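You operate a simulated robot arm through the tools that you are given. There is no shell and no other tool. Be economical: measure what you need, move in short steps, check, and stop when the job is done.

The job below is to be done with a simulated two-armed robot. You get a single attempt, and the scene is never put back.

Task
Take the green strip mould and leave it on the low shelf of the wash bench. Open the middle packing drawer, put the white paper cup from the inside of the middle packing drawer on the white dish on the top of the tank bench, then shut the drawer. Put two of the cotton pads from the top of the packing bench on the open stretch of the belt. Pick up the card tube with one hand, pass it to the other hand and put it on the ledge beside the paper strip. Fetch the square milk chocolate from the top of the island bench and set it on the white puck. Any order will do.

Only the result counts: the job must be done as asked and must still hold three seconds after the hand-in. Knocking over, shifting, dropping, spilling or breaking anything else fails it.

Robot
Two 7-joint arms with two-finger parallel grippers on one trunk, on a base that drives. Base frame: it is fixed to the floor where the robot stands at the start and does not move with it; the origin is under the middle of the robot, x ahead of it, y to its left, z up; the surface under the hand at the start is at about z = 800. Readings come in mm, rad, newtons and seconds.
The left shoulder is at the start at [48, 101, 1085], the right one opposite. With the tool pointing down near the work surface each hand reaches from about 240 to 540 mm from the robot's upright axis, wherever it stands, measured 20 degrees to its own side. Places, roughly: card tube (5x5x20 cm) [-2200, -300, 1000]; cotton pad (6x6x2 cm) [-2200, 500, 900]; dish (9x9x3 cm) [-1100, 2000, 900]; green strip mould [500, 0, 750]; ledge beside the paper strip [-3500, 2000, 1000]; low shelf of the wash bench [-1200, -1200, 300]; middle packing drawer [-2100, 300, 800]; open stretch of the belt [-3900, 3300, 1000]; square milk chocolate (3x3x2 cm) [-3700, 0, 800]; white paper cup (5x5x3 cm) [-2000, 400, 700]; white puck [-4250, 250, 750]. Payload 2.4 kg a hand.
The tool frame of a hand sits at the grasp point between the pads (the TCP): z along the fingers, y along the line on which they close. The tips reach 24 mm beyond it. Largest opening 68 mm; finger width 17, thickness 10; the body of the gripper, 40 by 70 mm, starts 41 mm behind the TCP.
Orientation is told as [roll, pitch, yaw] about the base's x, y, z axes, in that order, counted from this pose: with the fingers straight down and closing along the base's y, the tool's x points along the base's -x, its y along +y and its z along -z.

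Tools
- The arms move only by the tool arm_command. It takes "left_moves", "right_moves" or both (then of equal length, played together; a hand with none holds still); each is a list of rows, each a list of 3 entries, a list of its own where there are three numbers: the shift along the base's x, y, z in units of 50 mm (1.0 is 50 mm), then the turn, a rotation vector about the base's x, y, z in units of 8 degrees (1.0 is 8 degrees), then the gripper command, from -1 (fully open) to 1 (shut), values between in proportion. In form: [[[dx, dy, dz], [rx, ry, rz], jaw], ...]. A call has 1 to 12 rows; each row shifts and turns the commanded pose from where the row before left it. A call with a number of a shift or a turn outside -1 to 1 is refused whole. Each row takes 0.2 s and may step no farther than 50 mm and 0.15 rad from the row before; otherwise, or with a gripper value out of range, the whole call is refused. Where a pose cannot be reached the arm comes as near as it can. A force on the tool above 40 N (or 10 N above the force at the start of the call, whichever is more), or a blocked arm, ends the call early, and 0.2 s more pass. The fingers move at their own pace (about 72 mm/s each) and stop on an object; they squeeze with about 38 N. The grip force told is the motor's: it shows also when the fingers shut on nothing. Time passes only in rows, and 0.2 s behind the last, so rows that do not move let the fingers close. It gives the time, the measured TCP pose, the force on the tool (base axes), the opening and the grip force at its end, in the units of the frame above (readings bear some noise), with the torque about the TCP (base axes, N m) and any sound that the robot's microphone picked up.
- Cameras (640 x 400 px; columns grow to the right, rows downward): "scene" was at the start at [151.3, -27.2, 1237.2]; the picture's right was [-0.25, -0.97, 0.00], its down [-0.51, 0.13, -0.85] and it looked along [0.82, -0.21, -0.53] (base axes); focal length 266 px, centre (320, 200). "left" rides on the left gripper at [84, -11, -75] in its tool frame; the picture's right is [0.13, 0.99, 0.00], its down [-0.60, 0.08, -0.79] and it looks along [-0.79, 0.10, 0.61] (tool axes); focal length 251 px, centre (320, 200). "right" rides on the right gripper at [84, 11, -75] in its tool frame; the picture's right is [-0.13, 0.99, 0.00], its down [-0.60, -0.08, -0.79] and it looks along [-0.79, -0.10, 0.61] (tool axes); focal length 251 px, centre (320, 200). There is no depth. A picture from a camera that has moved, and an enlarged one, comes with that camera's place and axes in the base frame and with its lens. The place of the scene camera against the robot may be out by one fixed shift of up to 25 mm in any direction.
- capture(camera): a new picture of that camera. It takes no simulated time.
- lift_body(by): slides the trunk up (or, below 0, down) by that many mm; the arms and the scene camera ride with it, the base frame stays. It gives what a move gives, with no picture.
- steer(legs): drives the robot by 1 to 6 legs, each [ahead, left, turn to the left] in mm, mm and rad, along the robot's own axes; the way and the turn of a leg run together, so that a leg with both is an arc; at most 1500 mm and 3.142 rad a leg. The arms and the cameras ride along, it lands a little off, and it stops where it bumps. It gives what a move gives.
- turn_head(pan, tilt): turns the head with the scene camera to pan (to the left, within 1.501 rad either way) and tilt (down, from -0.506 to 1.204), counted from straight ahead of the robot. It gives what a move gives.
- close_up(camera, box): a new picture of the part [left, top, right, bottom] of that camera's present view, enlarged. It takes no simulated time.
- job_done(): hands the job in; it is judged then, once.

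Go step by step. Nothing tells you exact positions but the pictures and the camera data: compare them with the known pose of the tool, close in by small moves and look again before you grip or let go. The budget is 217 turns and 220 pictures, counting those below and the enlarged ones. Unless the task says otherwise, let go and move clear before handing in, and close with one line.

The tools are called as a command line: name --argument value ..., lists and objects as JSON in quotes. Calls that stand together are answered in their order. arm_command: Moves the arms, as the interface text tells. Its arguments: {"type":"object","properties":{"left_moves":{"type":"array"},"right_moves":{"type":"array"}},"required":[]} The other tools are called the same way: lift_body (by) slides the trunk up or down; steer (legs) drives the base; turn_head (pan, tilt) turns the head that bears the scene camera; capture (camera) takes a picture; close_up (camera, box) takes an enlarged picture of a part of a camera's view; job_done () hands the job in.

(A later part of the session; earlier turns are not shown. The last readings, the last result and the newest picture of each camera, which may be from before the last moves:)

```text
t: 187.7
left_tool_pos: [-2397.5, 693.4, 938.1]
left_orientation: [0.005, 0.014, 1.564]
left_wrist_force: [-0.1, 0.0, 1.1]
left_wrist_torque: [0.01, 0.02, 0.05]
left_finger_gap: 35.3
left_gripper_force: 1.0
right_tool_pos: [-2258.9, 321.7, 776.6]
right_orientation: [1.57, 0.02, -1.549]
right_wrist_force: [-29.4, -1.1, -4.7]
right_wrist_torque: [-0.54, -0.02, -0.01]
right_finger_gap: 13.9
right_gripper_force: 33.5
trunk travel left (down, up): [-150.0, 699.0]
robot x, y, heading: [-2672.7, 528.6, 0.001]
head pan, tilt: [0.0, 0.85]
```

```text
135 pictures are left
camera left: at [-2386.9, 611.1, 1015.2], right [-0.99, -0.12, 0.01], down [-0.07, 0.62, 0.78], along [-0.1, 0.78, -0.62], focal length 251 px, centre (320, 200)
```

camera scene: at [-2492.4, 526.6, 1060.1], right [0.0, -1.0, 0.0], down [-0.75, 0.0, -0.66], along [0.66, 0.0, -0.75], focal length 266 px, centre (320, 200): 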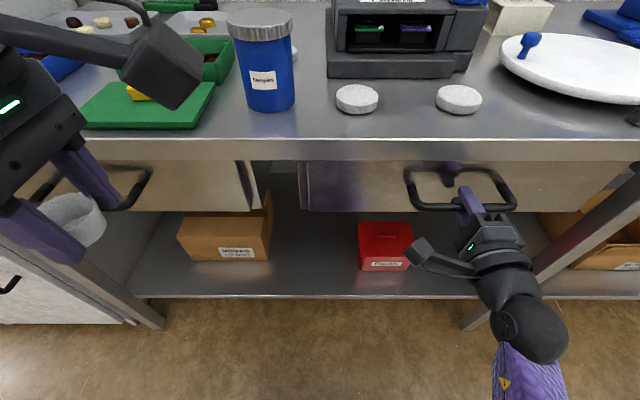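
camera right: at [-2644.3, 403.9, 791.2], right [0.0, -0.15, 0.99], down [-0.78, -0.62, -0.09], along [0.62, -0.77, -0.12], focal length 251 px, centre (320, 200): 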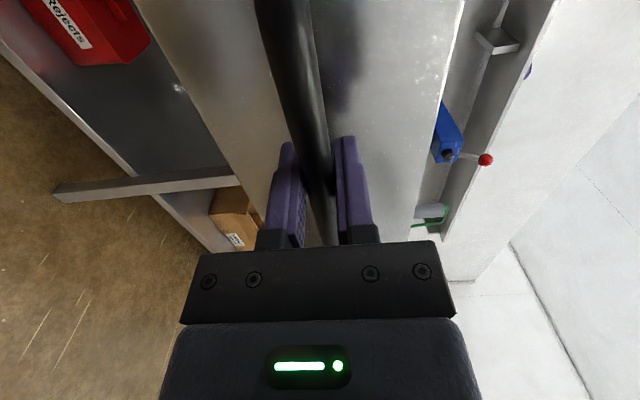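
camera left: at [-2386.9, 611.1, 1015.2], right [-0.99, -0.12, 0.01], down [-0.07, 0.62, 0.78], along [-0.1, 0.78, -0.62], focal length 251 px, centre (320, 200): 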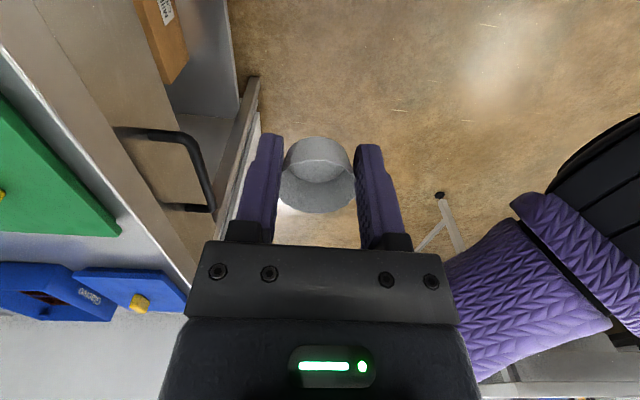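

The drawer has reached its stop (29 N push-back). Release the handle and drive back clear.

arm_command --right_moves '[[[-0.05, 0, 0], [0, 0, 0], 1], [[0, 0, 0], [0, 0, 0], -0.2], [[0, 0, 0], [0, 0, 0], -0.2], [[-0.2, 0, 0], [0, 0, 0], -0.2]]'

steer --legs '[[-250, 0, 0]]'

capture --camera "scene"

capture --camera "left"

```text
t: 188.7
left_tool_pos: [-2394.7, 693.8, 938.3]
left_orientation: [0.007, 0.014, 1.566]
left_wrist_force: [0.4, 0.3, 0.1]
left_wrist_torque: [0.03, 0.02, 0.02]
left_finger_gap: 34.5
left_gripper_force: 8.0
right_tool_pos: [-2268.5, 321.7, 777.4]
right_orientation: [1.57, 0.021, -1.55]
right_wrist_force: [-0.9, 0.3, 0.6]
right_wrist_torque: [0.01, 0.01, -0.01]
right_finger_gap: 40.9
right_gripper_force: 0.1
trunk travel left (down, up): [-150.0, 699.0]
robot x, y, heading: [-2669.9, 533.9, 0.004]
head pan, tilt: [0.0, 0.85]
```

```text
t: 190.6
left_tool_pos: [-2647.9, 692.7, 938.9]
left_orientation: [0.007, 0.015, 1.564]
left_wrist_force: [-0.4, -0.1, 0.7]
left_wrist_torque: [0.02, -0.01, 0.02]
left_finger_gap: 35.1
left_gripper_force: 0.7
right_tool_pos: [-2522.4, 320.8, 778.0]
right_orientation: [1.571, 0.021, -1.552]
right_wrist_force: [0.7, -0.2, -0.7]
right_wrist_torque: [-0.02, 0.01, 0.0]
right_finger_gap: 40.8
right_gripper_force: 0.0
trunk travel left (down, up): [-150.0, 699.0]
robot x, y, heading: [-2919.1, 532.0, 0.003]
head pan, tilt: [0.0, 0.85]
```

```text
134 pictures are left
camera scene: at [-2743.5, 525.9, 1059.8], right [0.0, -1.0, 0.0], down [-0.75, 0.0, -0.66], along [0.66, 0.0, -0.75], focal length 266 px, centre (320, 200)
```

scene: 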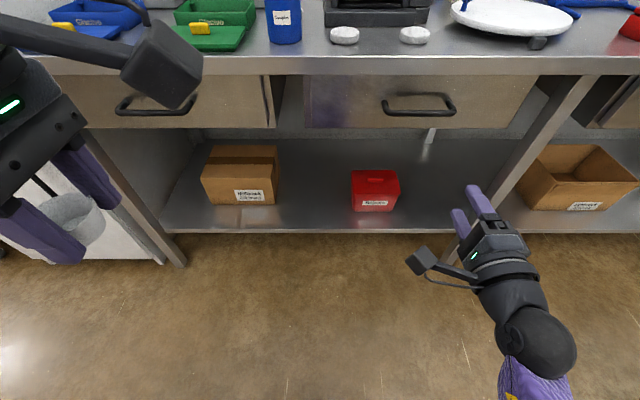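

```text
133 pictures are left
camera left: at [-2638.0, 610.2, 1014.6], right [-0.99, -0.12, 0.01], down [-0.07, 0.62, 0.78], along [-0.1, 0.78, -0.62], focal length 251 px, centre (320, 200)
```

left: 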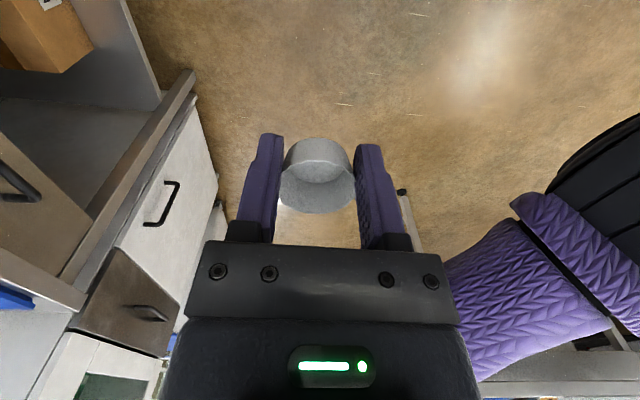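

The drawer is closed and the cup is still fine. Now I'll raise the trunk and drive around to the tank bench's east side.

lift_body --by 150

steer --legs '[[0, 0, 1.568], [1450, 0, 0], [870, 0, 0], [0, 0, -1.571], [1450, 0, 0], [950, 0, 0]]'

turn_head --pan -1.0 --tilt 0.35

capture --camera "scene"

capture --camera "left"

```text
t: 192.3
left_tool_pos: [-2648.5, 693.3, 1087.7]
left_orientation: [0.006, 0.013, 1.565]
left_wrist_force: [-0.7, 0.7, 0.7]
left_wrist_torque: [0.03, -0.02, -0.02]
left_finger_gap: 34.9
left_gripper_force: 3.9
right_tool_pos: [-2523.2, 320.5, 927.6]
right_orientation: [1.569, 0.021, -1.552]
right_wrist_force: [0.3, 0.0, -0.5]
right_wrist_torque: [0.01, -0.01, 0.0]
right_finger_gap: 40.6
right_gripper_force: 0.1
trunk travel left (down, up): [-300.0, 549.0]
robot x, y, heading: [-2926.3, 534.1, -0.002]
head pan, tilt: [0.0, 0.85]
```

```text
t: 222.5
left_tool_pos: [-316.3, 3100.7, 1087.9]
left_orientation: [0.007, 0.012, 1.62]
left_wrist_force: [-0.8, -0.1, 0.1]
left_wrist_torque: [-0.02, 0.0, -0.03]
left_finger_gap: 34.5
left_gripper_force: 1.0
right_tool_pos: [-168.1, 2735.9, 928.1]
right_orientation: [1.57, 0.02, -1.496]
right_wrist_force: [1.2, 0.5, -0.3]
right_wrist_torque: [0.03, 0.04, 0.02]
right_finger_gap: 40.7
right_gripper_force: 0.0
trunk travel left (down, up): [-300.0, 549.0]
robot x, y, heading: [-580.6, 2922.3, 0.06]
head pan, tilt: [0.0, 0.85]
```

```text
t: 223.8
left_tool_pos: [-315.5, 3100.6, 1087.4]
left_orientation: [0.006, 0.014, 1.621]
left_wrist_force: [-0.4, -0.1, -0.3]
left_wrist_torque: [-0.04, 0.01, 0.02]
left_finger_gap: 34.8
left_gripper_force: 0.6
right_tool_pos: [-168.3, 2735.9, 927.5]
right_orientation: [1.572, 0.02, -1.496]
right_wrist_force: [-0.5, -0.8, 0.9]
right_wrist_torque: [-0.02, 0.04, 0.0]
right_finger_gap: 40.8
right_gripper_force: 0.1
trunk travel left (down, up): [-300.0, 549.0]
robot x, y, heading: [-577.8, 2924.2, 0.059]
head pan, tilt: [-1.0, 0.351]
```

```text
132 pictures are left
camera scene: at [-462.5, 2845.5, 1256.3], right [-0.81, -0.59, 0.0], down [-0.2, 0.28, -0.94], along [0.55, -0.76, -0.34], focal length 266 px, centre (320, 200)
```

scene: 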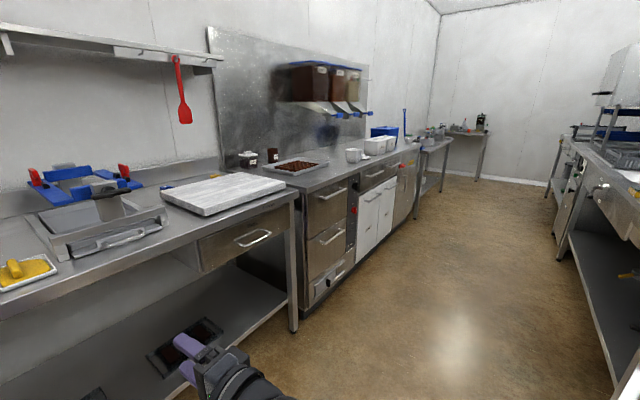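

```text
131 pictures are left
camera left: at [-300.4, 3018.4, 1164.6], right [-0.98, -0.18, 0.01], down [-0.1, 0.61, 0.78], along [-0.15, 0.77, -0.62], focal length 251 px, centre (320, 200)
```

left: 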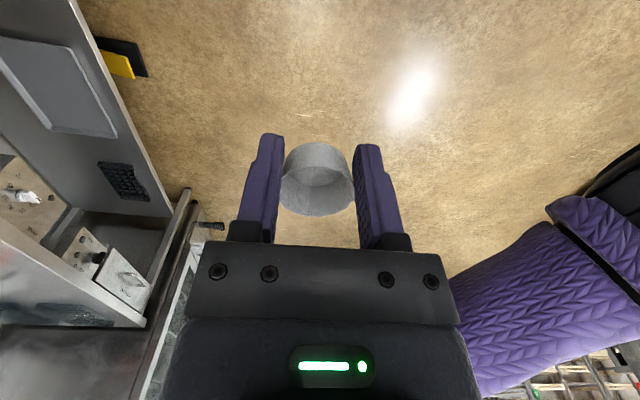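

I'll raise the trunk 100 mm so the level right hand clears the tank bench, then move down to y ≈ 2110 and face it.

lift_body --by 100

steer --legs '[[130, 0, 0], [0, 0, -1.631], [820, 0, 0], [0, 0, -1.571]]'

turn_head --pan 0.1 --tilt 0.6

capture --camera "scene"

capture --camera "left"

```text
t: 225.1
left_tool_pos: [-315.6, 3100.7, 1187.8]
left_orientation: [0.007, 0.015, 1.623]
left_wrist_force: [-0.1, 1.1, 0.7]
left_wrist_torque: [-0.02, 0.02, 0.04]
left_finger_gap: 34.5
left_gripper_force: 0.0
right_tool_pos: [-168.7, 2736.1, 1028.2]
right_orientation: [1.571, 0.021, -1.496]
right_wrist_force: [-0.3, 0.8, -0.1]
right_wrist_torque: [0.0, 0.0, 0.0]
right_finger_gap: 40.8
right_gripper_force: 0.1
trunk travel left (down, up): [-400.0, 449.0]
robot x, y, heading: [-581.0, 2924.7, 0.055]
head pan, tilt: [-1.0, 0.351]
```

```text
t: 238.2
left_tool_pos: [-744.9, 1963.2, 1187.3]
left_orientation: [0.007, 0.014, -1.6]
left_wrist_force: [0.3, 0.1, 0.5]
left_wrist_torque: [0.03, -0.01, -0.02]
left_finger_gap: 34.4
left_gripper_force: 0.5
right_tool_pos: [-862.0, 2339.3, 1028.1]
right_orientation: [1.571, 0.02, 1.568]
right_wrist_force: [-0.4, 0.5, 0.2]
right_wrist_torque: [0.03, -0.03, 0.02]
right_finger_gap: 40.9
right_gripper_force: 0.0
trunk travel left (down, up): [-400.0, 449.0]
robot x, y, heading: [-462.5, 2121.0, 3.12]
head pan, tilt: [-1.0, 0.351]
```

```text
t: 239.5
left_tool_pos: [-743.8, 1963.6, 1186.9]
left_orientation: [0.009, 0.014, -1.598]
left_wrist_force: [0.2, 0.5, 0.3]
left_wrist_torque: [-0.05, 0.03, -0.02]
left_finger_gap: 34.2
left_gripper_force: 0.4
right_tool_pos: [-860.6, 2339.3, 1028.7]
right_orientation: [1.571, 0.02, 1.568]
right_wrist_force: [-0.3, -0.3, -0.8]
right_wrist_torque: [0.0, 0.04, -0.02]
right_finger_gap: 40.7
right_gripper_force: 0.1
trunk travel left (down, up): [-400.0, 449.0]
robot x, y, heading: [-463.5, 2119.6, 3.119]
head pan, tilt: [0.099, 0.6]
```

```text
130 pictures are left
camera scene: at [-569.9, 2108.7, 1334.5], right [-0.08, 1.0, 0.0], down [0.56, 0.04, -0.83], along [-0.82, -0.06, -0.56], focal length 266 px, centre (320, 200)
```

scene: 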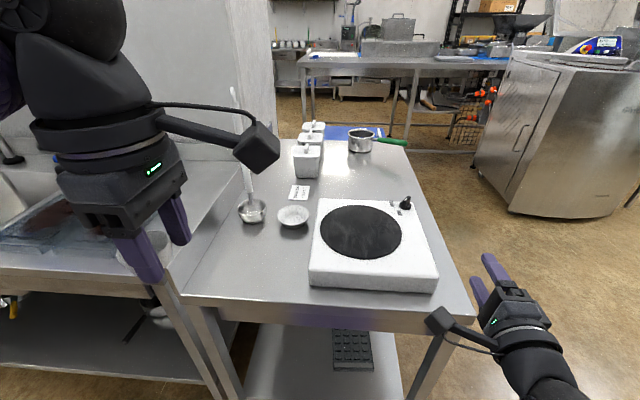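

```text
129 pictures are left
camera left: at [-753.7, 2047.1, 1264.6], right [0.99, 0.1, 0.01], down [0.06, -0.62, 0.78], along [0.08, -0.78, -0.62], focal length 251 px, centre (320, 200)
```

left: 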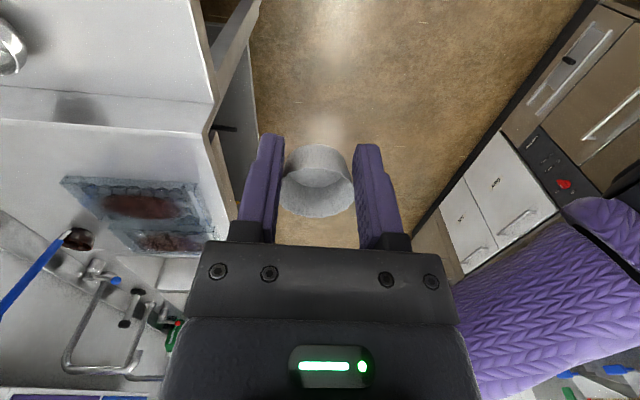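

The dish is at about [-1111, 1995] beside the hotplate and the ladle pot. I'll raise a bit more for the right hand's clearance, drive in 157 mm, firm the cup grip slightly, and extend the left hand over the dish at a safe height.

lift_body --by 50

steer --legs '[[157, 0, 0.02]]'

arm_command --left_moves '[[[-0.3, 0, -0.3], [0, 0, 0], 0.06], [[-0.5, 0.1, -0.4], [0, 0, 0], 0.06], [[-0.6, 0.1, -0.5], [0, 0, 0], 0.06], [[-0.6, 0.1, -0.5], [0, 0, 0], 0.06], [[-0.6, 0.1, -0.5], [0, 0, 0], 0.06], [[-0.6, 0.1, -0.4], [0, 0, 0], 0.06]]'

capture --camera "scene"

capture --camera "left"

```text
t: 240.4
left_tool_pos: [-744.1, 1963.5, 1237.4]
left_orientation: [0.008, 0.014, -1.598]
left_wrist_force: [0.5, -0.7, -0.1]
left_wrist_torque: [-0.01, 0.02, -0.01]
left_finger_gap: 34.3
left_gripper_force: 0.0
right_tool_pos: [-862.3, 2338.2, 1078.4]
right_orientation: [1.572, 0.02, 1.569]
right_wrist_force: [-0.6, 0.2, 0.5]
right_wrist_torque: [0.0, -0.02, -0.05]
right_finger_gap: 40.7
right_gripper_force: 0.0
trunk travel left (down, up): [-450.0, 399.0]
robot x, y, heading: [-465.8, 2119.8, 3.123]
head pan, tilt: [0.099, 0.6]
```

```text
t: 241.8
left_tool_pos: [-901.4, 1959.7, 1238.6]
left_orientation: [0.008, 0.014, -1.576]
left_wrist_force: [-0.7, -0.5, 0.2]
left_wrist_torque: [-0.01, -0.03, -0.03]
left_finger_gap: 34.3
left_gripper_force: 0.4
right_tool_pos: [-1027.3, 2331.3, 1078.3]
right_orientation: [1.569, 0.023, 1.592]
right_wrist_force: [-0.1, -0.2, 0.2]
right_wrist_torque: [0.03, -0.03, -0.01]
right_finger_gap: 40.8
right_gripper_force: 0.1
trunk travel left (down, up): [-450.0, 399.0]
robot x, y, heading: [-625.2, 2122.5, -3.144]
head pan, tilt: [0.099, 0.6]
```

```text
t: 243.2
left_tool_pos: [-1061.6, 1984.4, 1108.3]
left_orientation: [0.006, 0.013, -1.575]
left_wrist_force: [-0.7, -0.2, 0.2]
left_wrist_torque: [-0.01, 0.02, -0.01]
left_finger_gap: 33.1
left_gripper_force: 0.8
right_tool_pos: [-1027.9, 2330.4, 1078.0]
right_orientation: [1.572, 0.021, 1.593]
right_wrist_force: [-0.2, 0.3, -0.1]
right_wrist_torque: [0.0, 0.02, 0.0]
right_finger_gap: 40.7
right_gripper_force: 0.1
trunk travel left (down, up): [-450.0, 399.0]
robot x, y, heading: [-627.2, 2120.1, -3.138]
head pan, tilt: [0.099, 0.6]
```

```text
128 pictures are left
camera scene: at [-723.7, 2107.7, 1384.8], right [-0.1, 0.99, 0.0], down [0.56, 0.06, -0.82], along [-0.82, -0.08, -0.57], focal length 266 px, centre (320, 200)
```

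scene: 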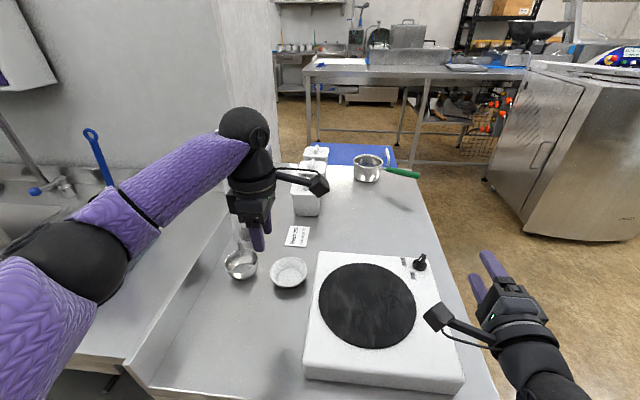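

```text
127 pictures are left
camera left: at [-1072.8, 2067.0, 1184.1], right [0.99, 0.12, 0.01], down [0.07, -0.61, 0.79], along [0.1, -0.78, -0.62], focal length 251 px, centre (320, 200)
```

left: 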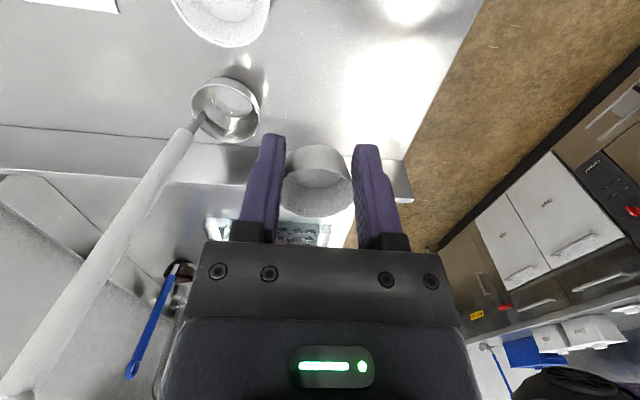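

The hand is over the bench; the ladle rod leans away from it. I'll move closer above the dish and re-measure.

arm_command --left_moves '[[[-0.5, 0.05, -0.2], [0, 0, 0], 0.06], [[-0.5, 0.05, -0.3], [0, 0, 0], 0.06], [[-0.4, 0, -0.4], [0, 0, 0], 0.06], [[0, 0, -0.5], [0, 0, 0], 0.06]]'

capture --camera "scene"

capture --camera "left"

```text
t: 244.2
left_tool_pos: [-1118.4, 1981.5, 1037.9]
left_orientation: [0.009, 0.016, -1.576]
left_wrist_force: [0.1, 0.3, 0.9]
left_wrist_torque: [0.03, -0.01, -0.02]
left_finger_gap: 33.0
left_gripper_force: 1.1
left hand out of reach, approached as far as the arm can: row 3
right_tool_pos: [-1027.2, 2330.9, 1076.6]
right_orientation: [1.571, 0.02, 1.591]
right_wrist_force: [1.8, -0.2, -0.7]
right_wrist_torque: [0.04, -0.02, 0.03]
right_finger_gap: 40.9
right_gripper_force: 0.0
trunk travel left (down, up): [-450.0, 399.0]
robot x, y, heading: [-627.7, 2121.3, -3.144]
head pan, tilt: [0.099, 0.6]
```

```text
126 pictures are left
camera scene: at [-723.5, 2108.0, 1384.8], right [-0.1, 0.99, 0.0], down [0.56, 0.06, -0.82], along [-0.82, -0.08, -0.57], focal length 266 px, centre (320, 200)
```

scene: 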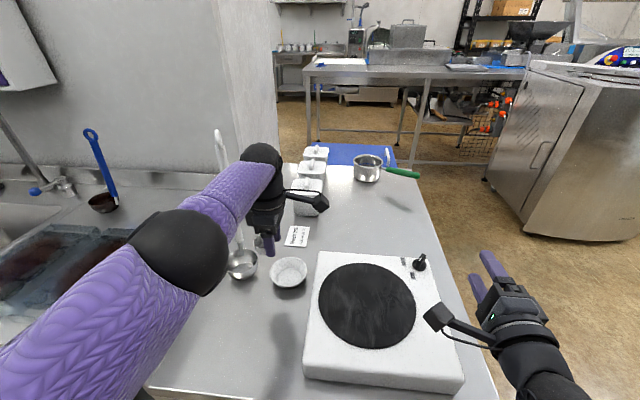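

```text
125 pictures are left
camera left: at [-1128.1, 2064.2, 1113.7], right [0.99, 0.12, 0.01], down [0.07, -0.62, 0.79], along [0.1, -0.78, -0.62], focal length 251 px, centre (320, 200)
```

left: 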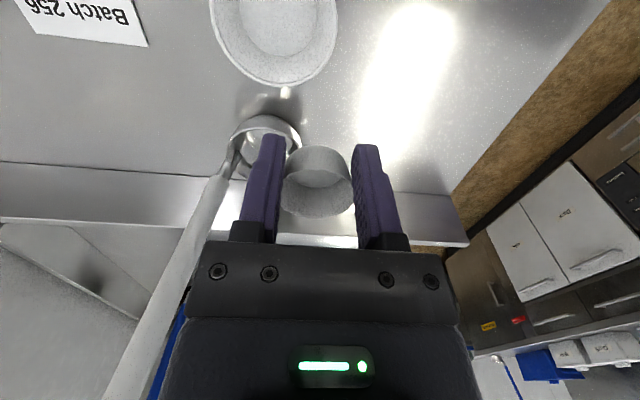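

From the hand camera the dish is at about [-1150, 1998], rim z ≈ 912. The arm is at its reach limit, so I'll drive 45 mm closer and line up.

steer --legs '[[45, 0, 0]]'

arm_command --left_moves '[[[0.1, 0.2, -0.2], [0, 0, 0], 0.06], [[0.1, 0.2, -0.2], [0, 0, 0], 0.06]]'

capture --camera "left"

capture --camera "scene"

```text
t: 245.1
left_tool_pos: [-1162.9, 1980.0, 1036.1]
left_orientation: [0.008, 0.013, -1.576]
left_wrist_force: [0.8, -0.3, -0.2]
left_wrist_torque: [-0.03, -0.05, -0.01]
left_finger_gap: 33.0
left_gripper_force: 0.7
right_tool_pos: [-1074.0, 2330.4, 1078.2]
right_orientation: [1.568, 0.021, 1.591]
right_wrist_force: [0.4, -0.2, 0.6]
right_wrist_torque: [0.01, 0.0, 0.04]
right_finger_gap: 40.6
right_gripper_force: 0.1
trunk travel left (down, up): [-450.0, 399.0]
robot x, y, heading: [-671.6, 2120.9, -3.136]
head pan, tilt: [0.099, 0.6]
```

```text
t: 245.7
left_tool_pos: [-1155.9, 2001.1, 1018.8]
left_orientation: [0.009, 0.015, -1.575]
left_wrist_force: [-0.1, 0.7, 0.1]
left_wrist_torque: [-0.02, -0.01, 0.03]
left_finger_gap: 33.1
left_gripper_force: 0.6
left hand out of reach, approached as far as the arm can: row 2
right_tool_pos: [-1071.1, 2330.7, 1077.7]
right_orientation: [1.571, 0.02, 1.592]
right_wrist_force: [-1.2, 0.1, -0.4]
right_wrist_torque: [0.01, 0.0, 0.0]
right_finger_gap: 40.9
right_gripper_force: 0.1
trunk travel left (down, up): [-450.0, 399.0]
robot x, y, heading: [-673.9, 2123.7, -3.139]
head pan, tilt: [0.099, 0.6]
```

```text
124 pictures are left
camera left: at [-1167.9, 2083.8, 1094.3], right [0.99, 0.12, 0.01], down [0.07, -0.62, 0.79], along [0.1, -0.78, -0.62], focal length 251 px, centre (320, 200)
```

left: 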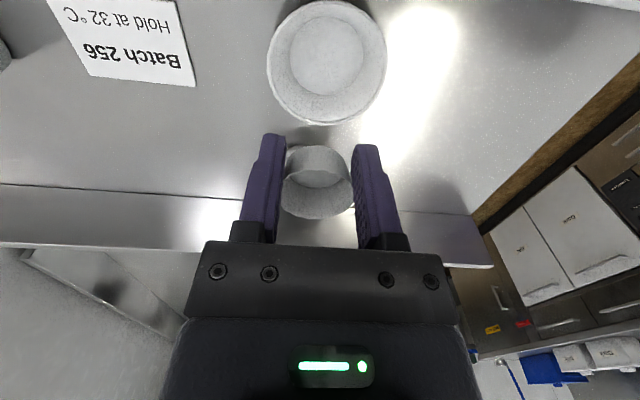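

```text
123 pictures are left
camera scene: at [-768.5, 2107.7, 1384.8], right [-0.1, 0.99, 0.0], down [0.56, 0.06, -0.82], along [-0.82, -0.08, -0.57], focal length 266 px, centre (320, 200)
```

scene: 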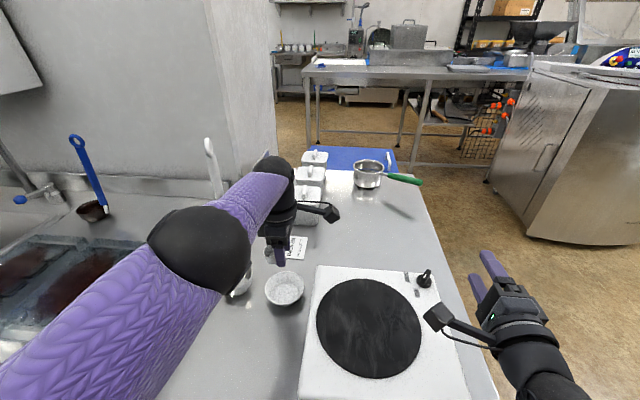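

The cup is nearly centred above the dish (≈[-1153, 2001]). I'll lower in stages.

arm_command --left_moves '[[[0.03, 0, -0.4], [0, 0, 0], 0.06], [[0.03, 0, -0.4], [0, 0, 0], 0.06], [[0, 0, -0.4], [0, 0, 0], 0.06]]'

capture --camera "left"

close_up --camera "scene" --box '[200, 200, 360, 300]'

```text
t: 246.5
left_tool_pos: [-1146.9, 1997.9, 956.8]
left_orientation: [0.007, 0.014, -1.576]
left_wrist_force: [-0.2, 0.0, 0.2]
left_wrist_torque: [0.0, -0.01, 0.03]
left_finger_gap: 33.1
left_gripper_force: 0.7
left hand out of reach, approached as far as the arm can: row 3
right_tool_pos: [-1071.8, 2331.3, 1078.3]
right_orientation: [1.57, 0.021, 1.591]
right_wrist_force: [-0.7, 0.0, -0.3]
right_wrist_torque: [-0.01, 0.0, 0.01]
right_finger_gap: 41.1
right_gripper_force: 0.0
trunk travel left (down, up): [-450.0, 399.0]
robot x, y, heading: [-667.6, 2124.3, -3.139]
head pan, tilt: [0.099, 0.6]
```

```text
122 pictures are left
camera left: at [-1158.1, 2080.9, 1034.0], right [0.99, 0.12, 0.01], down [0.07, -0.62, 0.78], along [0.1, -0.78, -0.62], focal length 251 px, centre (320, 200)
```

left: 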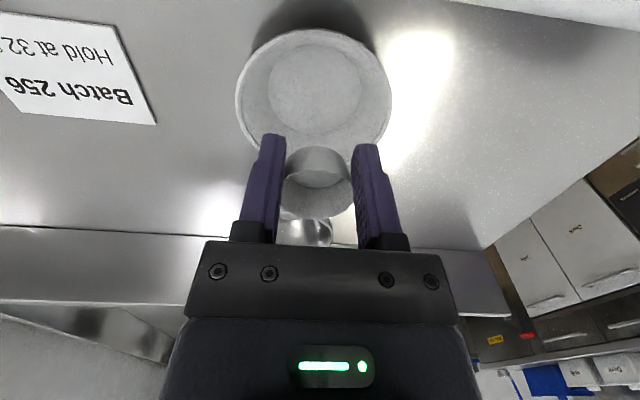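

```text
4.00 times, centred on (280, 250) of scene
camera zoom: at [-768.5, 2107.5, 1384.8], right [-0.1, 0.99, 0.0], down [0.56, 0.06, -0.82], along [-0.82, -0.08, -0.57], focal length 1064 px, centre (480, 0)
```

zoom: 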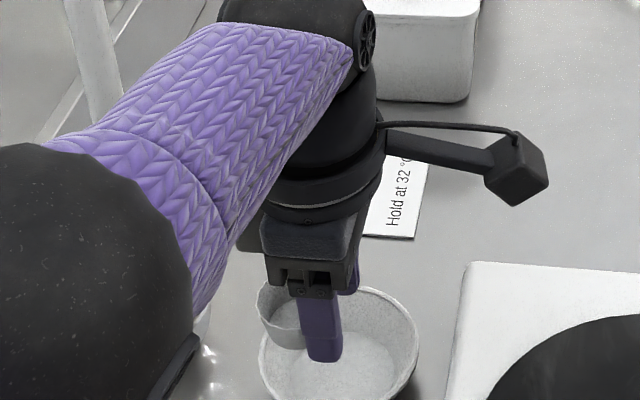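

The dish is at [-1151, 2002], rim about z 901. I'll drive a little closer to give the arm room, then lower the cup into the dish.

steer --legs '[[35, 0, 0]]'

arm_command --left_moves '[[[0.3, 0.05, 0], [0, 0, 0], 0.06], [[0.3, 0.05, 0], [0, 0, 0], 0.06], [[0, 0, -0.3], [0, 0, 0], 0.06]]'

capture --camera "left"

```text
t: 247.4
left_tool_pos: [-1182.2, 1996.7, 957.8]
left_orientation: [0.007, 0.013, -1.576]
left_wrist_force: [-0.2, -0.6, 0.1]
left_wrist_torque: [0.0, -0.04, 0.01]
left_finger_gap: 32.7
left_gripper_force: 4.1
right_tool_pos: [-1108.2, 2331.2, 1076.8]
right_orientation: [1.571, 0.02, 1.59]
right_wrist_force: [-0.4, -0.8, -0.1]
right_wrist_torque: [-0.02, 0.0, -0.01]
right_finger_gap: 40.7
right_gripper_force: 0.0
trunk travel left (down, up): [-450.0, 399.0]
robot x, y, heading: [-705.4, 2118.4, -3.138]
head pan, tilt: [0.099, 0.6]
```

```text
t: 248.2
left_tool_pos: [-1176.1, 2005.0, 935.4]
left_orientation: [0.007, 0.013, -1.576]
left_wrist_force: [0.5, 0.4, 0.8]
left_wrist_torque: [0.01, 0.02, 0.04]
left_finger_gap: 32.7
left_gripper_force: 1.1
left hand out of reach, approached as far as the arm can: row 1, 2
right_tool_pos: [-1106.5, 2330.8, 1078.4]
right_orientation: [1.57, 0.02, 1.59]
right_wrist_force: [-0.3, 1.5, 0.1]
right_wrist_torque: [-0.02, 0.01, 0.0]
right_finger_gap: 40.6
right_gripper_force: 0.0
trunk travel left (down, up): [-450.0, 399.0]
robot x, y, heading: [-704.0, 2120.8, -3.139]
head pan, tilt: [0.099, 0.6]
```

```text
120 pictures are left
camera left: at [-1187.4, 2088.4, 1012.1], right [0.99, 0.12, 0.01], down [0.07, -0.62, 0.78], along [0.1, -0.78, -0.62], focal length 251 px, centre (320, 200)
```

left: 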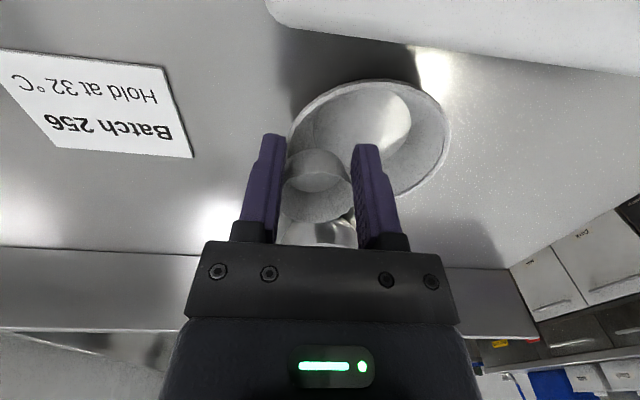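

Actually the limit was on the near side, so I'll rise slightly and drive back 25 mm to recentre over the dish.

arm_command --left_moves '[[[0, 0, 0.25], [0, 0, 0], 0.06]]'

steer --legs '[[-24, 0, 0]]'

capture --camera "left"

```text
t: 248.6
left_tool_pos: [-1178.3, 2005.2, 947.6]
left_orientation: [0.006, 0.014, -1.575]
left_wrist_force: [0.3, 0.0, -0.7]
left_wrist_torque: [-0.04, -0.01, -0.01]
left_finger_gap: 32.6
left_gripper_force: 4.1
right_tool_pos: [-1107.0, 2330.9, 1079.1]
right_orientation: [1.571, 0.021, 1.59]
right_wrist_force: [-0.1, 0.5, 0.2]
right_wrist_torque: [0.01, 0.01, 0.04]
right_finger_gap: 41.1
right_gripper_force: 0.1
trunk travel left (down, up): [-450.0, 399.0]
robot x, y, heading: [-704.1, 2123.5, -3.141]
head pan, tilt: [0.099, 0.6]
```

```text
t: 249.4
left_tool_pos: [-1152.9, 2005.7, 948.1]
left_orientation: [0.006, 0.013, -1.578]
left_wrist_force: [-0.2, 0.1, 0.6]
left_wrist_torque: [-0.01, 0.02, 0.02]
left_finger_gap: 32.9
left_gripper_force: 0.6
right_tool_pos: [-1081.5, 2330.3, 1078.0]
right_orientation: [1.571, 0.02, 1.59]
right_wrist_force: [0.4, -0.6, -0.1]
right_wrist_torque: [0.0, -0.02, 0.0]
right_finger_gap: 40.8
right_gripper_force: 0.0
trunk travel left (down, up): [-450.0, 399.0]
robot x, y, heading: [-678.2, 2121.0, -3.14]
head pan, tilt: [0.099, 0.6]
```

```text
119 pictures are left
camera left: at [-1164.1, 2088.4, 1024.7], right [0.99, 0.12, 0.01], down [0.07, -0.62, 0.78], along [0.1, -0.78, -0.62], focal length 251 px, centre (320, 200)
```

left: 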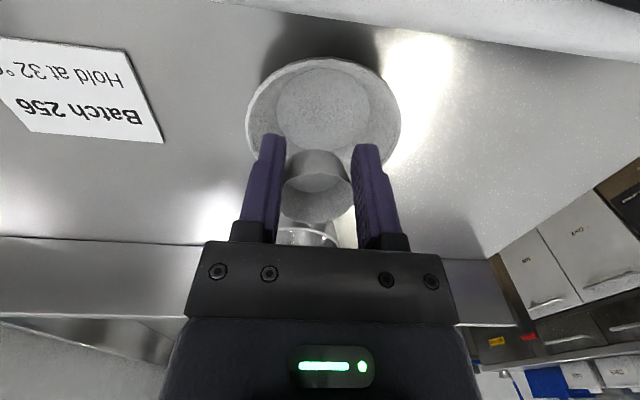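

Centred over the dish again. Lowering slowly, with a small -y correction.

arm_command --left_moves '[[[0.02, -0.09, -0.2], [0, 0, 0], 0.06], [[0, 0, -0.2], [0, 0, 0], 0.06], [[0, 0, -0.15], [0, 0, 0], 0.06]]'

capture --camera "left"

close_up --camera "scene" --box '[200, 200, 360, 300]'

```text
t: 250.2
left_tool_pos: [-1147.7, 2000.0, 921.6]
left_orientation: [0.006, 0.014, -1.575]
left_wrist_force: [0.2, -0.5, 0.1]
left_wrist_torque: [-0.01, 0.01, -0.01]
left_finger_gap: 33.3
left_gripper_force: 0.9
left hand out of reach, approached as far as the arm can: row 2
right_tool_pos: [-1082.9, 2331.1, 1077.2]
right_orientation: [1.573, 0.022, 1.589]
right_wrist_force: [-0.6, -0.2, -0.2]
right_wrist_torque: [-0.03, 0.0, 0.0]
right_finger_gap: 40.9
right_gripper_force: 0.1
trunk travel left (down, up): [-450.0, 399.0]
robot x, y, heading: [-682.5, 2124.1, -3.141]
head pan, tilt: [0.099, 0.6]
```

```text
118 pictures are left
camera left: at [-1158.9, 2083.5, 998.9], right [0.99, 0.12, 0.01], down [0.07, -0.62, 0.79], along [0.1, -0.78, -0.62], focal length 251 px, centre (320, 200)
```

left: 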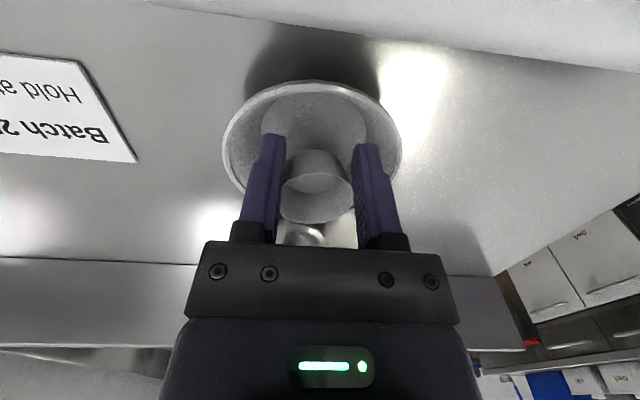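

```text
4.00 times, centred on (280, 250) of scene
camera zoom: at [-779.2, 2107.5, 1384.8], right [-0.1, 0.99, 0.0], down [0.56, 0.06, -0.82], along [-0.82, -0.08, -0.57], focal length 1064 px, centre (480, 0)
```

zoom: 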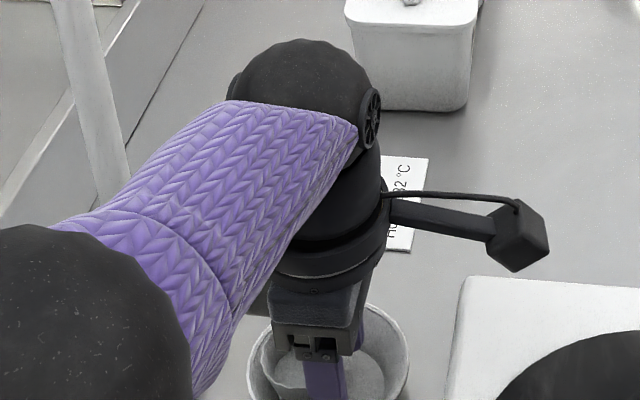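

The cup is almost inside the dish, about 4 mm off-centre in x. A tiny forward nudge, then lower further.

steer --legs '[[5, 0, 0]]'

arm_command --left_moves '[[[0, 0, -0.12], [0, 0, 0], 0.06], [[0, 0, -0.1], [0, 0, 0], 0.06]]'

capture --camera "left"

```text
t: 250.9
left_tool_pos: [-1152.1, 2000.8, 921.3]
left_orientation: [0.008, 0.014, -1.577]
left_wrist_force: [-0.8, 0.1, 0.0]
left_wrist_torque: [0.02, 0.01, 0.0]
left_finger_gap: 32.8
left_gripper_force: 3.8
right_tool_pos: [-1089.0, 2331.0, 1079.2]
right_orientation: [1.57, 0.021, 1.592]
right_wrist_force: [-1.3, 0.7, 0.4]
right_wrist_torque: [-0.01, -0.03, -0.03]
right_finger_gap: 40.9
right_gripper_force: 0.1
trunk travel left (down, up): [-450.0, 399.0]
robot x, y, heading: [-684.3, 2116.7, -3.144]
head pan, tilt: [0.099, 0.6]
```

```text
t: 251.5
left_tool_pos: [-1150.7, 2000.8, 914.5]
left_orientation: [0.0, 0.014, -1.577]
left_wrist_force: [-6.3, 0.8, 23.4]
left_wrist_torque: [-0.01, -0.07, 0.0]
left_finger_gap: 32.4
left_gripper_force: 0.3
left hand out of reach, approached as far as the arm can: row 2
right_tool_pos: [-1086.4, 2332.3, 1078.8]
right_orientation: [1.57, 0.023, 1.589]
right_wrist_force: [0.8, 0.3, 0.6]
right_wrist_torque: [-0.02, -0.02, -0.01]
right_finger_gap: 40.8
right_gripper_force: 0.0
trunk travel left (down, up): [-450.0, 399.0]
robot x, y, heading: [-691.2, 2123.9, -3.141]
head pan, tilt: [0.099, 0.6]
```

```text
116 pictures are left
camera left: at [-1161.0, 2084.0, 991.0], right [0.99, 0.12, 0.0], down [0.07, -0.62, 0.78], along [0.1, -0.78, -0.62], focal length 251 px, centre (320, 200)
```

left: 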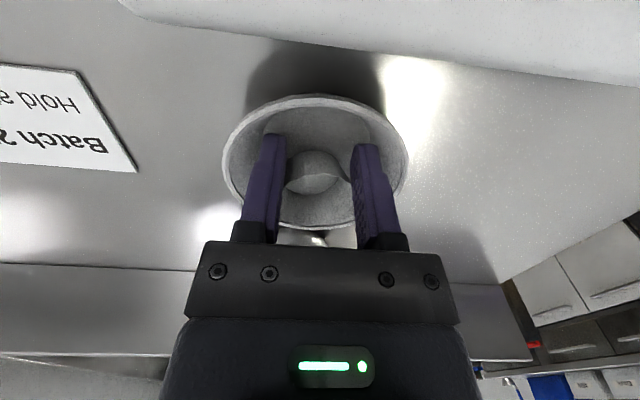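

The cup has touched the dish floor. I'll ease up 2 mm, open just enough, and lift away.

arm_command --left_moves '[[[0, 0, 0.04], [0, 0, 0], 0.0], [[0, 0, 0], [0, 0, 0], -0.1], [[0, 0, 0], [0, 0, 0], -0.25], [[0, 0, 0.06], [0, 0, 0], -0.35], [[0, 0, 0.1], [0, 0, 0], -0.4], [[0, 0, 0.2], [0, 0, 0], -0.45], [[0, 0, 0.3], [0, 0, 0], -0.5]]'

capture --camera "left"

```text
t: 253.1
left_tool_pos: [-1157.8, 2001.0, 945.0]
left_orientation: [0.008, 0.014, -1.577]
left_wrist_force: [0.2, -0.2, 0.0]
left_wrist_torque: [-0.01, -0.01, 0.0]
left_finger_gap: 34.4
left_gripper_force: 0.0
left hand out of reach, approached as far as the arm can: row 6, 7
right_tool_pos: [-1087.9, 2331.1, 1078.2]
right_orientation: [1.572, 0.021, 1.59]
right_wrist_force: [-0.5, 0.6, 0.9]
right_wrist_torque: [0.0, -0.01, 0.01]
right_finger_gap: 41.1
right_gripper_force: 0.0
trunk travel left (down, up): [-450.0, 399.0]
robot x, y, heading: [-686.5, 2123.3, -3.145]
head pan, tilt: [0.099, 0.6]
```

```text
115 pictures are left
camera left: at [-1169.1, 2084.2, 1021.5], right [0.99, 0.12, 0.01], down [0.07, -0.62, 0.79], along [0.1, -0.78, -0.62], focal length 251 px, centre (320, 200)
```

left: 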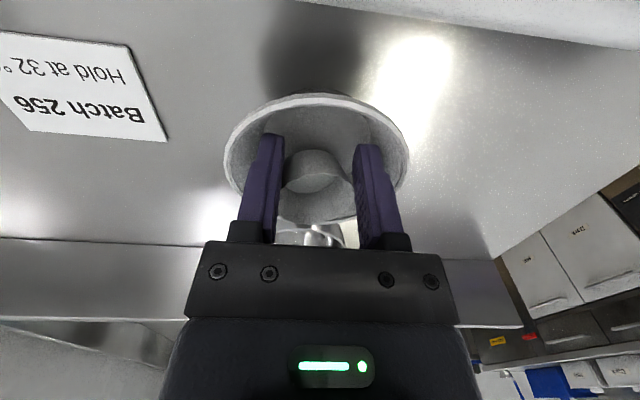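

The fingers have wedged open against the inside of the dish and lifted it slightly with the cup. I'll lower it straight back to its spot before releasing.

arm_command --left_moves '[[[0.04, 0, -0.2], [0, 0, 0], -0.5], [[0.04, 0, -0.2], [0, 0, 0], -0.5], [[0.05, 0, -0.1], [0, 0, 0], -0.5]]'

capture --camera "left"

close_up --camera "scene" --box '[200, 220, 360, 320]'

```text
t: 253.9
left_tool_pos: [-1149.3, 2000.4, 919.3]
left_orientation: [0.007, 0.015, -1.577]
left_wrist_force: [0.0, -0.8, -0.5]
left_wrist_torque: [-0.02, 0.0, 0.02]
left_finger_gap: 36.2
left_gripper_force: 0.0
right_tool_pos: [-1087.4, 2331.7, 1077.8]
right_orientation: [1.569, 0.021, 1.589]
right_wrist_force: [0.4, 0.3, 1.3]
right_wrist_torque: [0.01, 0.01, 0.01]
right_finger_gap: 41.0
right_gripper_force: 0.0
trunk travel left (down, up): [-450.0, 399.0]
robot x, y, heading: [-688.6, 2122.5, -3.139]
head pan, tilt: [0.099, 0.6]
```

```text
114 pictures are left
camera left: at [-1161.3, 2083.7, 996.1], right [0.99, 0.12, 0.01], down [0.07, -0.62, 0.78], along [0.1, -0.78, -0.62], focal length 251 px, centre (320, 200)
```

left: 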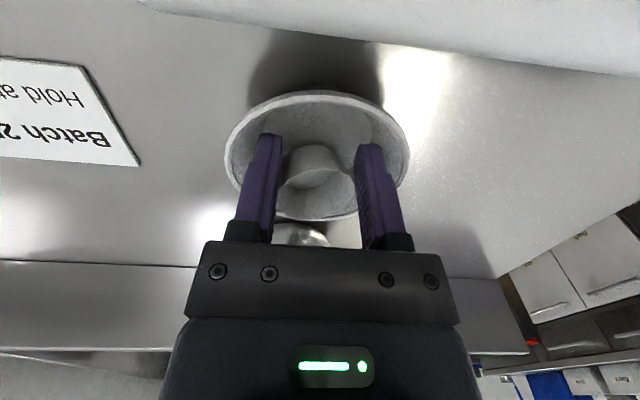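

```text
4.00 times, centred on (280, 270) of scene
camera zoom: at [-784.2, 2107.6, 1384.8], right [-0.1, 0.99, 0.0], down [0.56, 0.06, -0.82], along [-0.82, -0.08, -0.57], focal length 1064 px, centre (480, -80)
```

zoom: 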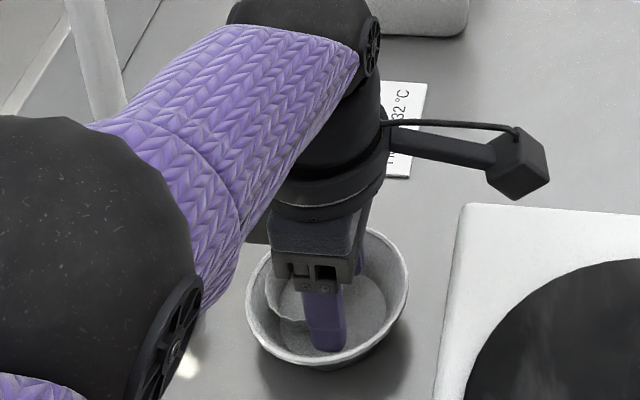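

arm_command --left_moves '[[[0, 0, -0.08], [0, 0, 0], -0.3], [[0, 0, -0.08], [0, 0, 0], -0.2]]'

close_up --camera "left" --box '[200, 80, 440, 230]'

```text
t: 254.5
left_tool_pos: [-1150.7, 2000.6, 914.1]
left_orientation: [0.0, 0.015, -1.576]
left_wrist_force: [-4.3, 0.0, 23.5]
left_wrist_torque: [0.12, -0.02, 0.02]
left_finger_gap: 35.0
left_gripper_force: 0.0
right_tool_pos: [-1086.5, 2332.1, 1078.9]
right_orientation: [1.571, 0.022, 1.59]
right_wrist_force: [-0.8, -0.8, 0.2]
right_wrist_torque: [-0.01, 0.0, -0.02]
right_finger_gap: 40.7
right_gripper_force: 0.0
trunk travel left (down, up): [-450.0, 399.0]
robot x, y, heading: [-686.5, 2121.1, -3.14]
head pan, tilt: [0.099, 0.6]
```

```text
2.67 times, centred on (320, 155) of left
camera zoom: at [-1160.7, 2083.7, 990.8], right [0.99, 0.12, 0.0], down [0.07, -0.62, 0.78], along [0.1, -0.78, -0.62], focal length 670 px, centre (320, 320)
```

zoom: 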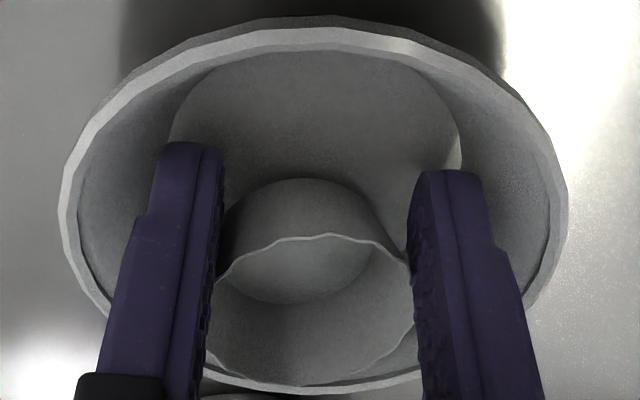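

The dish is back on the bench. I'll close slightly off the dish wall, rise 5 mm, then open in small steps while rising so the cup stays behind without touching the dish.

arm_command --left_moves '[[[0, 0, 0], [0, 0, 0], 0.06], [[0, 0, 0.04], [0, 0, 0], 0.06], [[0, 0, 0.1], [0, 0, 0], 0.06], [[0, 0, 0], [0, 0, 0], -0.12], [[0, 0, 0], [0, 0, 0], -0.12]]'

close_up --camera "left" --box '[200, 80, 440, 230]'

```text
t: 255.7
left_tool_pos: [-1150.9, 2000.2, 920.0]
left_orientation: [0.006, 0.013, -1.577]
left_wrist_force: [0.3, -0.1, -0.9]
left_wrist_torque: [0.01, 0.06, 0.01]
left_finger_gap: 33.9
left_gripper_force: 0.2
right_tool_pos: [-1088.4, 2330.8, 1077.3]
right_orientation: [1.571, 0.021, 1.59]
right_wrist_force: [1.2, -0.6, 0.0]
right_wrist_torque: [-0.02, -0.01, -0.01]
right_finger_gap: 41.1
right_gripper_force: 0.0
trunk travel left (down, up): [-450.0, 399.0]
robot x, y, heading: [-683.8, 2122.8, -3.142]
head pan, tilt: [0.099, 0.6]
```

```text
2.67 times, centred on (320, 155) of left
camera zoom: at [-1162.1, 2083.3, 995.3], right [0.99, 0.12, 0.01], down [0.07, -0.62, 0.79], along [0.1, -0.78, -0.62], focal length 670 px, centre (320, 320)
```

zoom: 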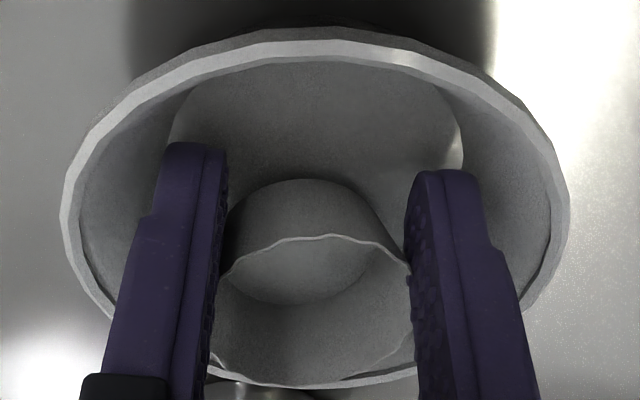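

The fingertips are wedged against the steep lower wall of the dish. I'll set it down again, close the jaws a bit more to free the wedge, and rise with just the cup.

arm_command --left_moves '[[[0, 0, -0.1], [0, 0, 0], -0.12], [[0, 0, 0], [0, 0, 0], 0.2], [[0, 0, 0], [0, 0, 0], 0.2], [[0, 0, 0.06], [0, 0, 0], 0.2], [[0, 0, 0.08], [0, 0, 0], 0.2], [[0, 0, 0.1], [0, 0, 0], 0.2]]'

close_up --camera "left" --box '[200, 80, 440, 230]'

```text
t: 257.1
left_tool_pos: [-1152.0, 2001.5, 925.1]
left_orientation: [0.008, 0.013, -1.578]
left_wrist_force: [0.7, 0.8, -0.6]
left_wrist_torque: [-0.02, 0.02, -0.03]
left_finger_gap: 32.7
left_gripper_force: 7.4
right_tool_pos: [-1087.7, 2331.5, 1078.9]
right_orientation: [1.572, 0.02, 1.59]
right_wrist_force: [0.7, 0.5, 0.7]
right_wrist_torque: [0.02, 0.01, 0.0]
right_finger_gap: 41.0
right_gripper_force: 0.0
trunk travel left (down, up): [-450.0, 399.0]
robot x, y, heading: [-684.8, 2118.6, -3.144]
head pan, tilt: [0.099, 0.6]
```

```text
2.67 times, centred on (320, 155) of left
camera zoom: at [-1162.9, 2084.4, 1001.7], right [0.99, 0.12, 0.01], down [0.07, -0.62, 0.78], along [0.1, -0.78, -0.62], focal length 670 px, centre (320, 320)
```

zoom: 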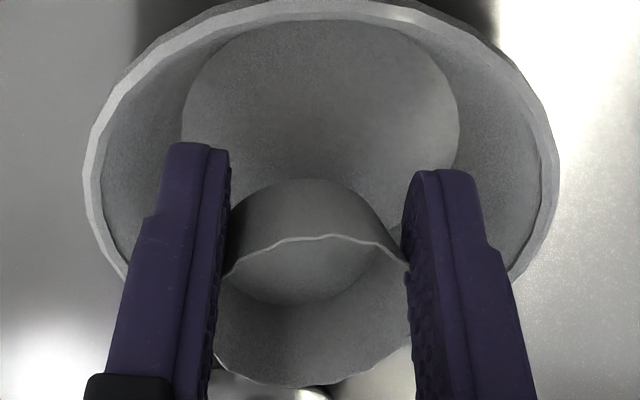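

The dish is free and in place, and only the cup is held. I'll lower to just above where the fingers would touch the dish wall, then release so the cup settles a short way into the dish.

arm_command --left_moves '[[[0, 0, -0.08], [0, 0, 0], 0.1], [[0, 0, -0.06], [0, 0, 0], 0.02], [[0, 0, 0], [0, 0, 0], -0.1], [[0, 0, 0], [0, 0, 0], -0.3], [[0, 0, 0], [0, 0, 0], -0.3]]'

close_up --camera "left" --box '[200, 80, 440, 230]'

```text
t: 258.3
left_tool_pos: [-1150.2, 1998.7, 919.1]
left_orientation: [0.008, 0.014, -1.577]
left_wrist_force: [-0.1, -1.0, 1.7]
left_wrist_torque: [0.01, -0.01, -0.01]
left_finger_gap: 38.6
left_gripper_force: 0.0
right_tool_pos: [-1087.5, 2332.0, 1078.4]
right_orientation: [1.57, 0.019, 1.591]
right_wrist_force: [-0.1, 0.8, -0.2]
right_wrist_torque: [0.03, 0.03, 0.0]
right_finger_gap: 40.7
right_gripper_force: 0.0
trunk travel left (down, up): [-450.0, 399.0]
robot x, y, heading: [-688.4, 2121.8, -3.141]
head pan, tilt: [0.099, 0.6]
```

```text
2.67 times, centred on (320, 155) of left
camera zoom: at [-1161.4, 2083.5, 995.9], right [0.99, 0.12, 0.01], down [0.07, -0.62, 0.78], along [0.1, -0.78, -0.62], focal length 670 px, centre (320, 320)
```

zoom: 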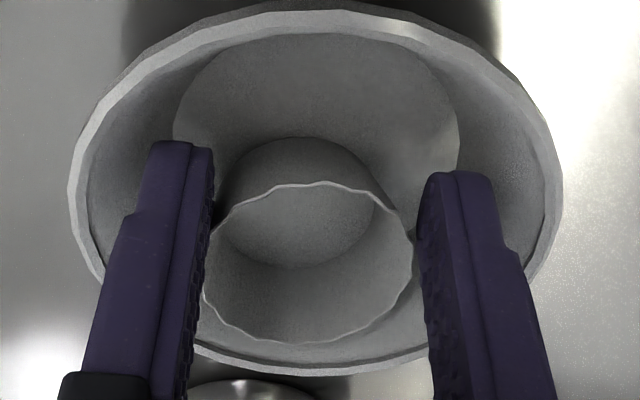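

The cup has settled on the dish floor. I'll ease off the dish wall a touch and rise slowly, checking that both stay.

arm_command --left_moves '[[[0, 0, 0], [0, 0, 0], -0.11], [[0, 0, 0.05], [0, 0, 0], -0.11], [[0, 0, 0.05], [0, 0, 0], -0.13], [[0, 0, 0.05], [0, 0, 0], -0.16]]'

close_up --camera "left" --box '[200, 80, 440, 230]'

```text
t: 259.3
left_tool_pos: [-1152.6, 1999.7, 926.2]
left_orientation: [0.009, 0.013, -1.577]
left_wrist_force: [-0.6, 0.1, 0.2]
left_wrist_torque: [0.02, -0.01, 0.01]
left_finger_gap: 39.3
left_gripper_force: 0.0
right_tool_pos: [-1087.9, 2331.4, 1078.4]
right_orientation: [1.571, 0.021, 1.589]
right_wrist_force: [-0.2, 0.4, 0.0]
right_wrist_torque: [0.01, 0.0, 0.03]
right_finger_gap: 40.6
right_gripper_force: 0.0
trunk travel left (down, up): [-450.0, 399.0]
robot x, y, heading: [-684.3, 2123.4, -3.141]
head pan, tilt: [0.099, 0.6]
```

```text
2.67 times, centred on (320, 155) of left
camera zoom: at [-1163.3, 2083.9, 1002.8], right [0.99, 0.12, 0.01], down [0.07, -0.62, 0.78], along [0.1, -0.78, -0.62], focal length 670 px, centre (320, 320)
```

zoom: 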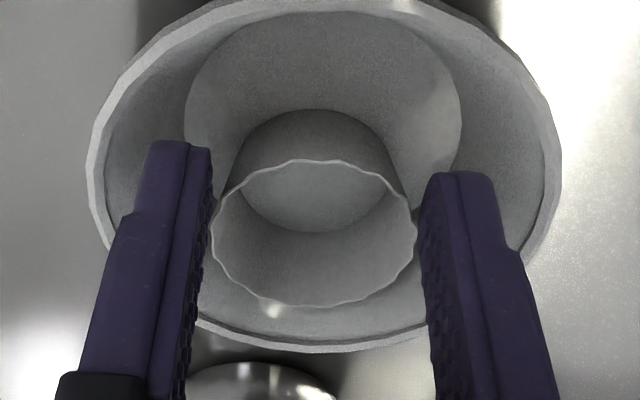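

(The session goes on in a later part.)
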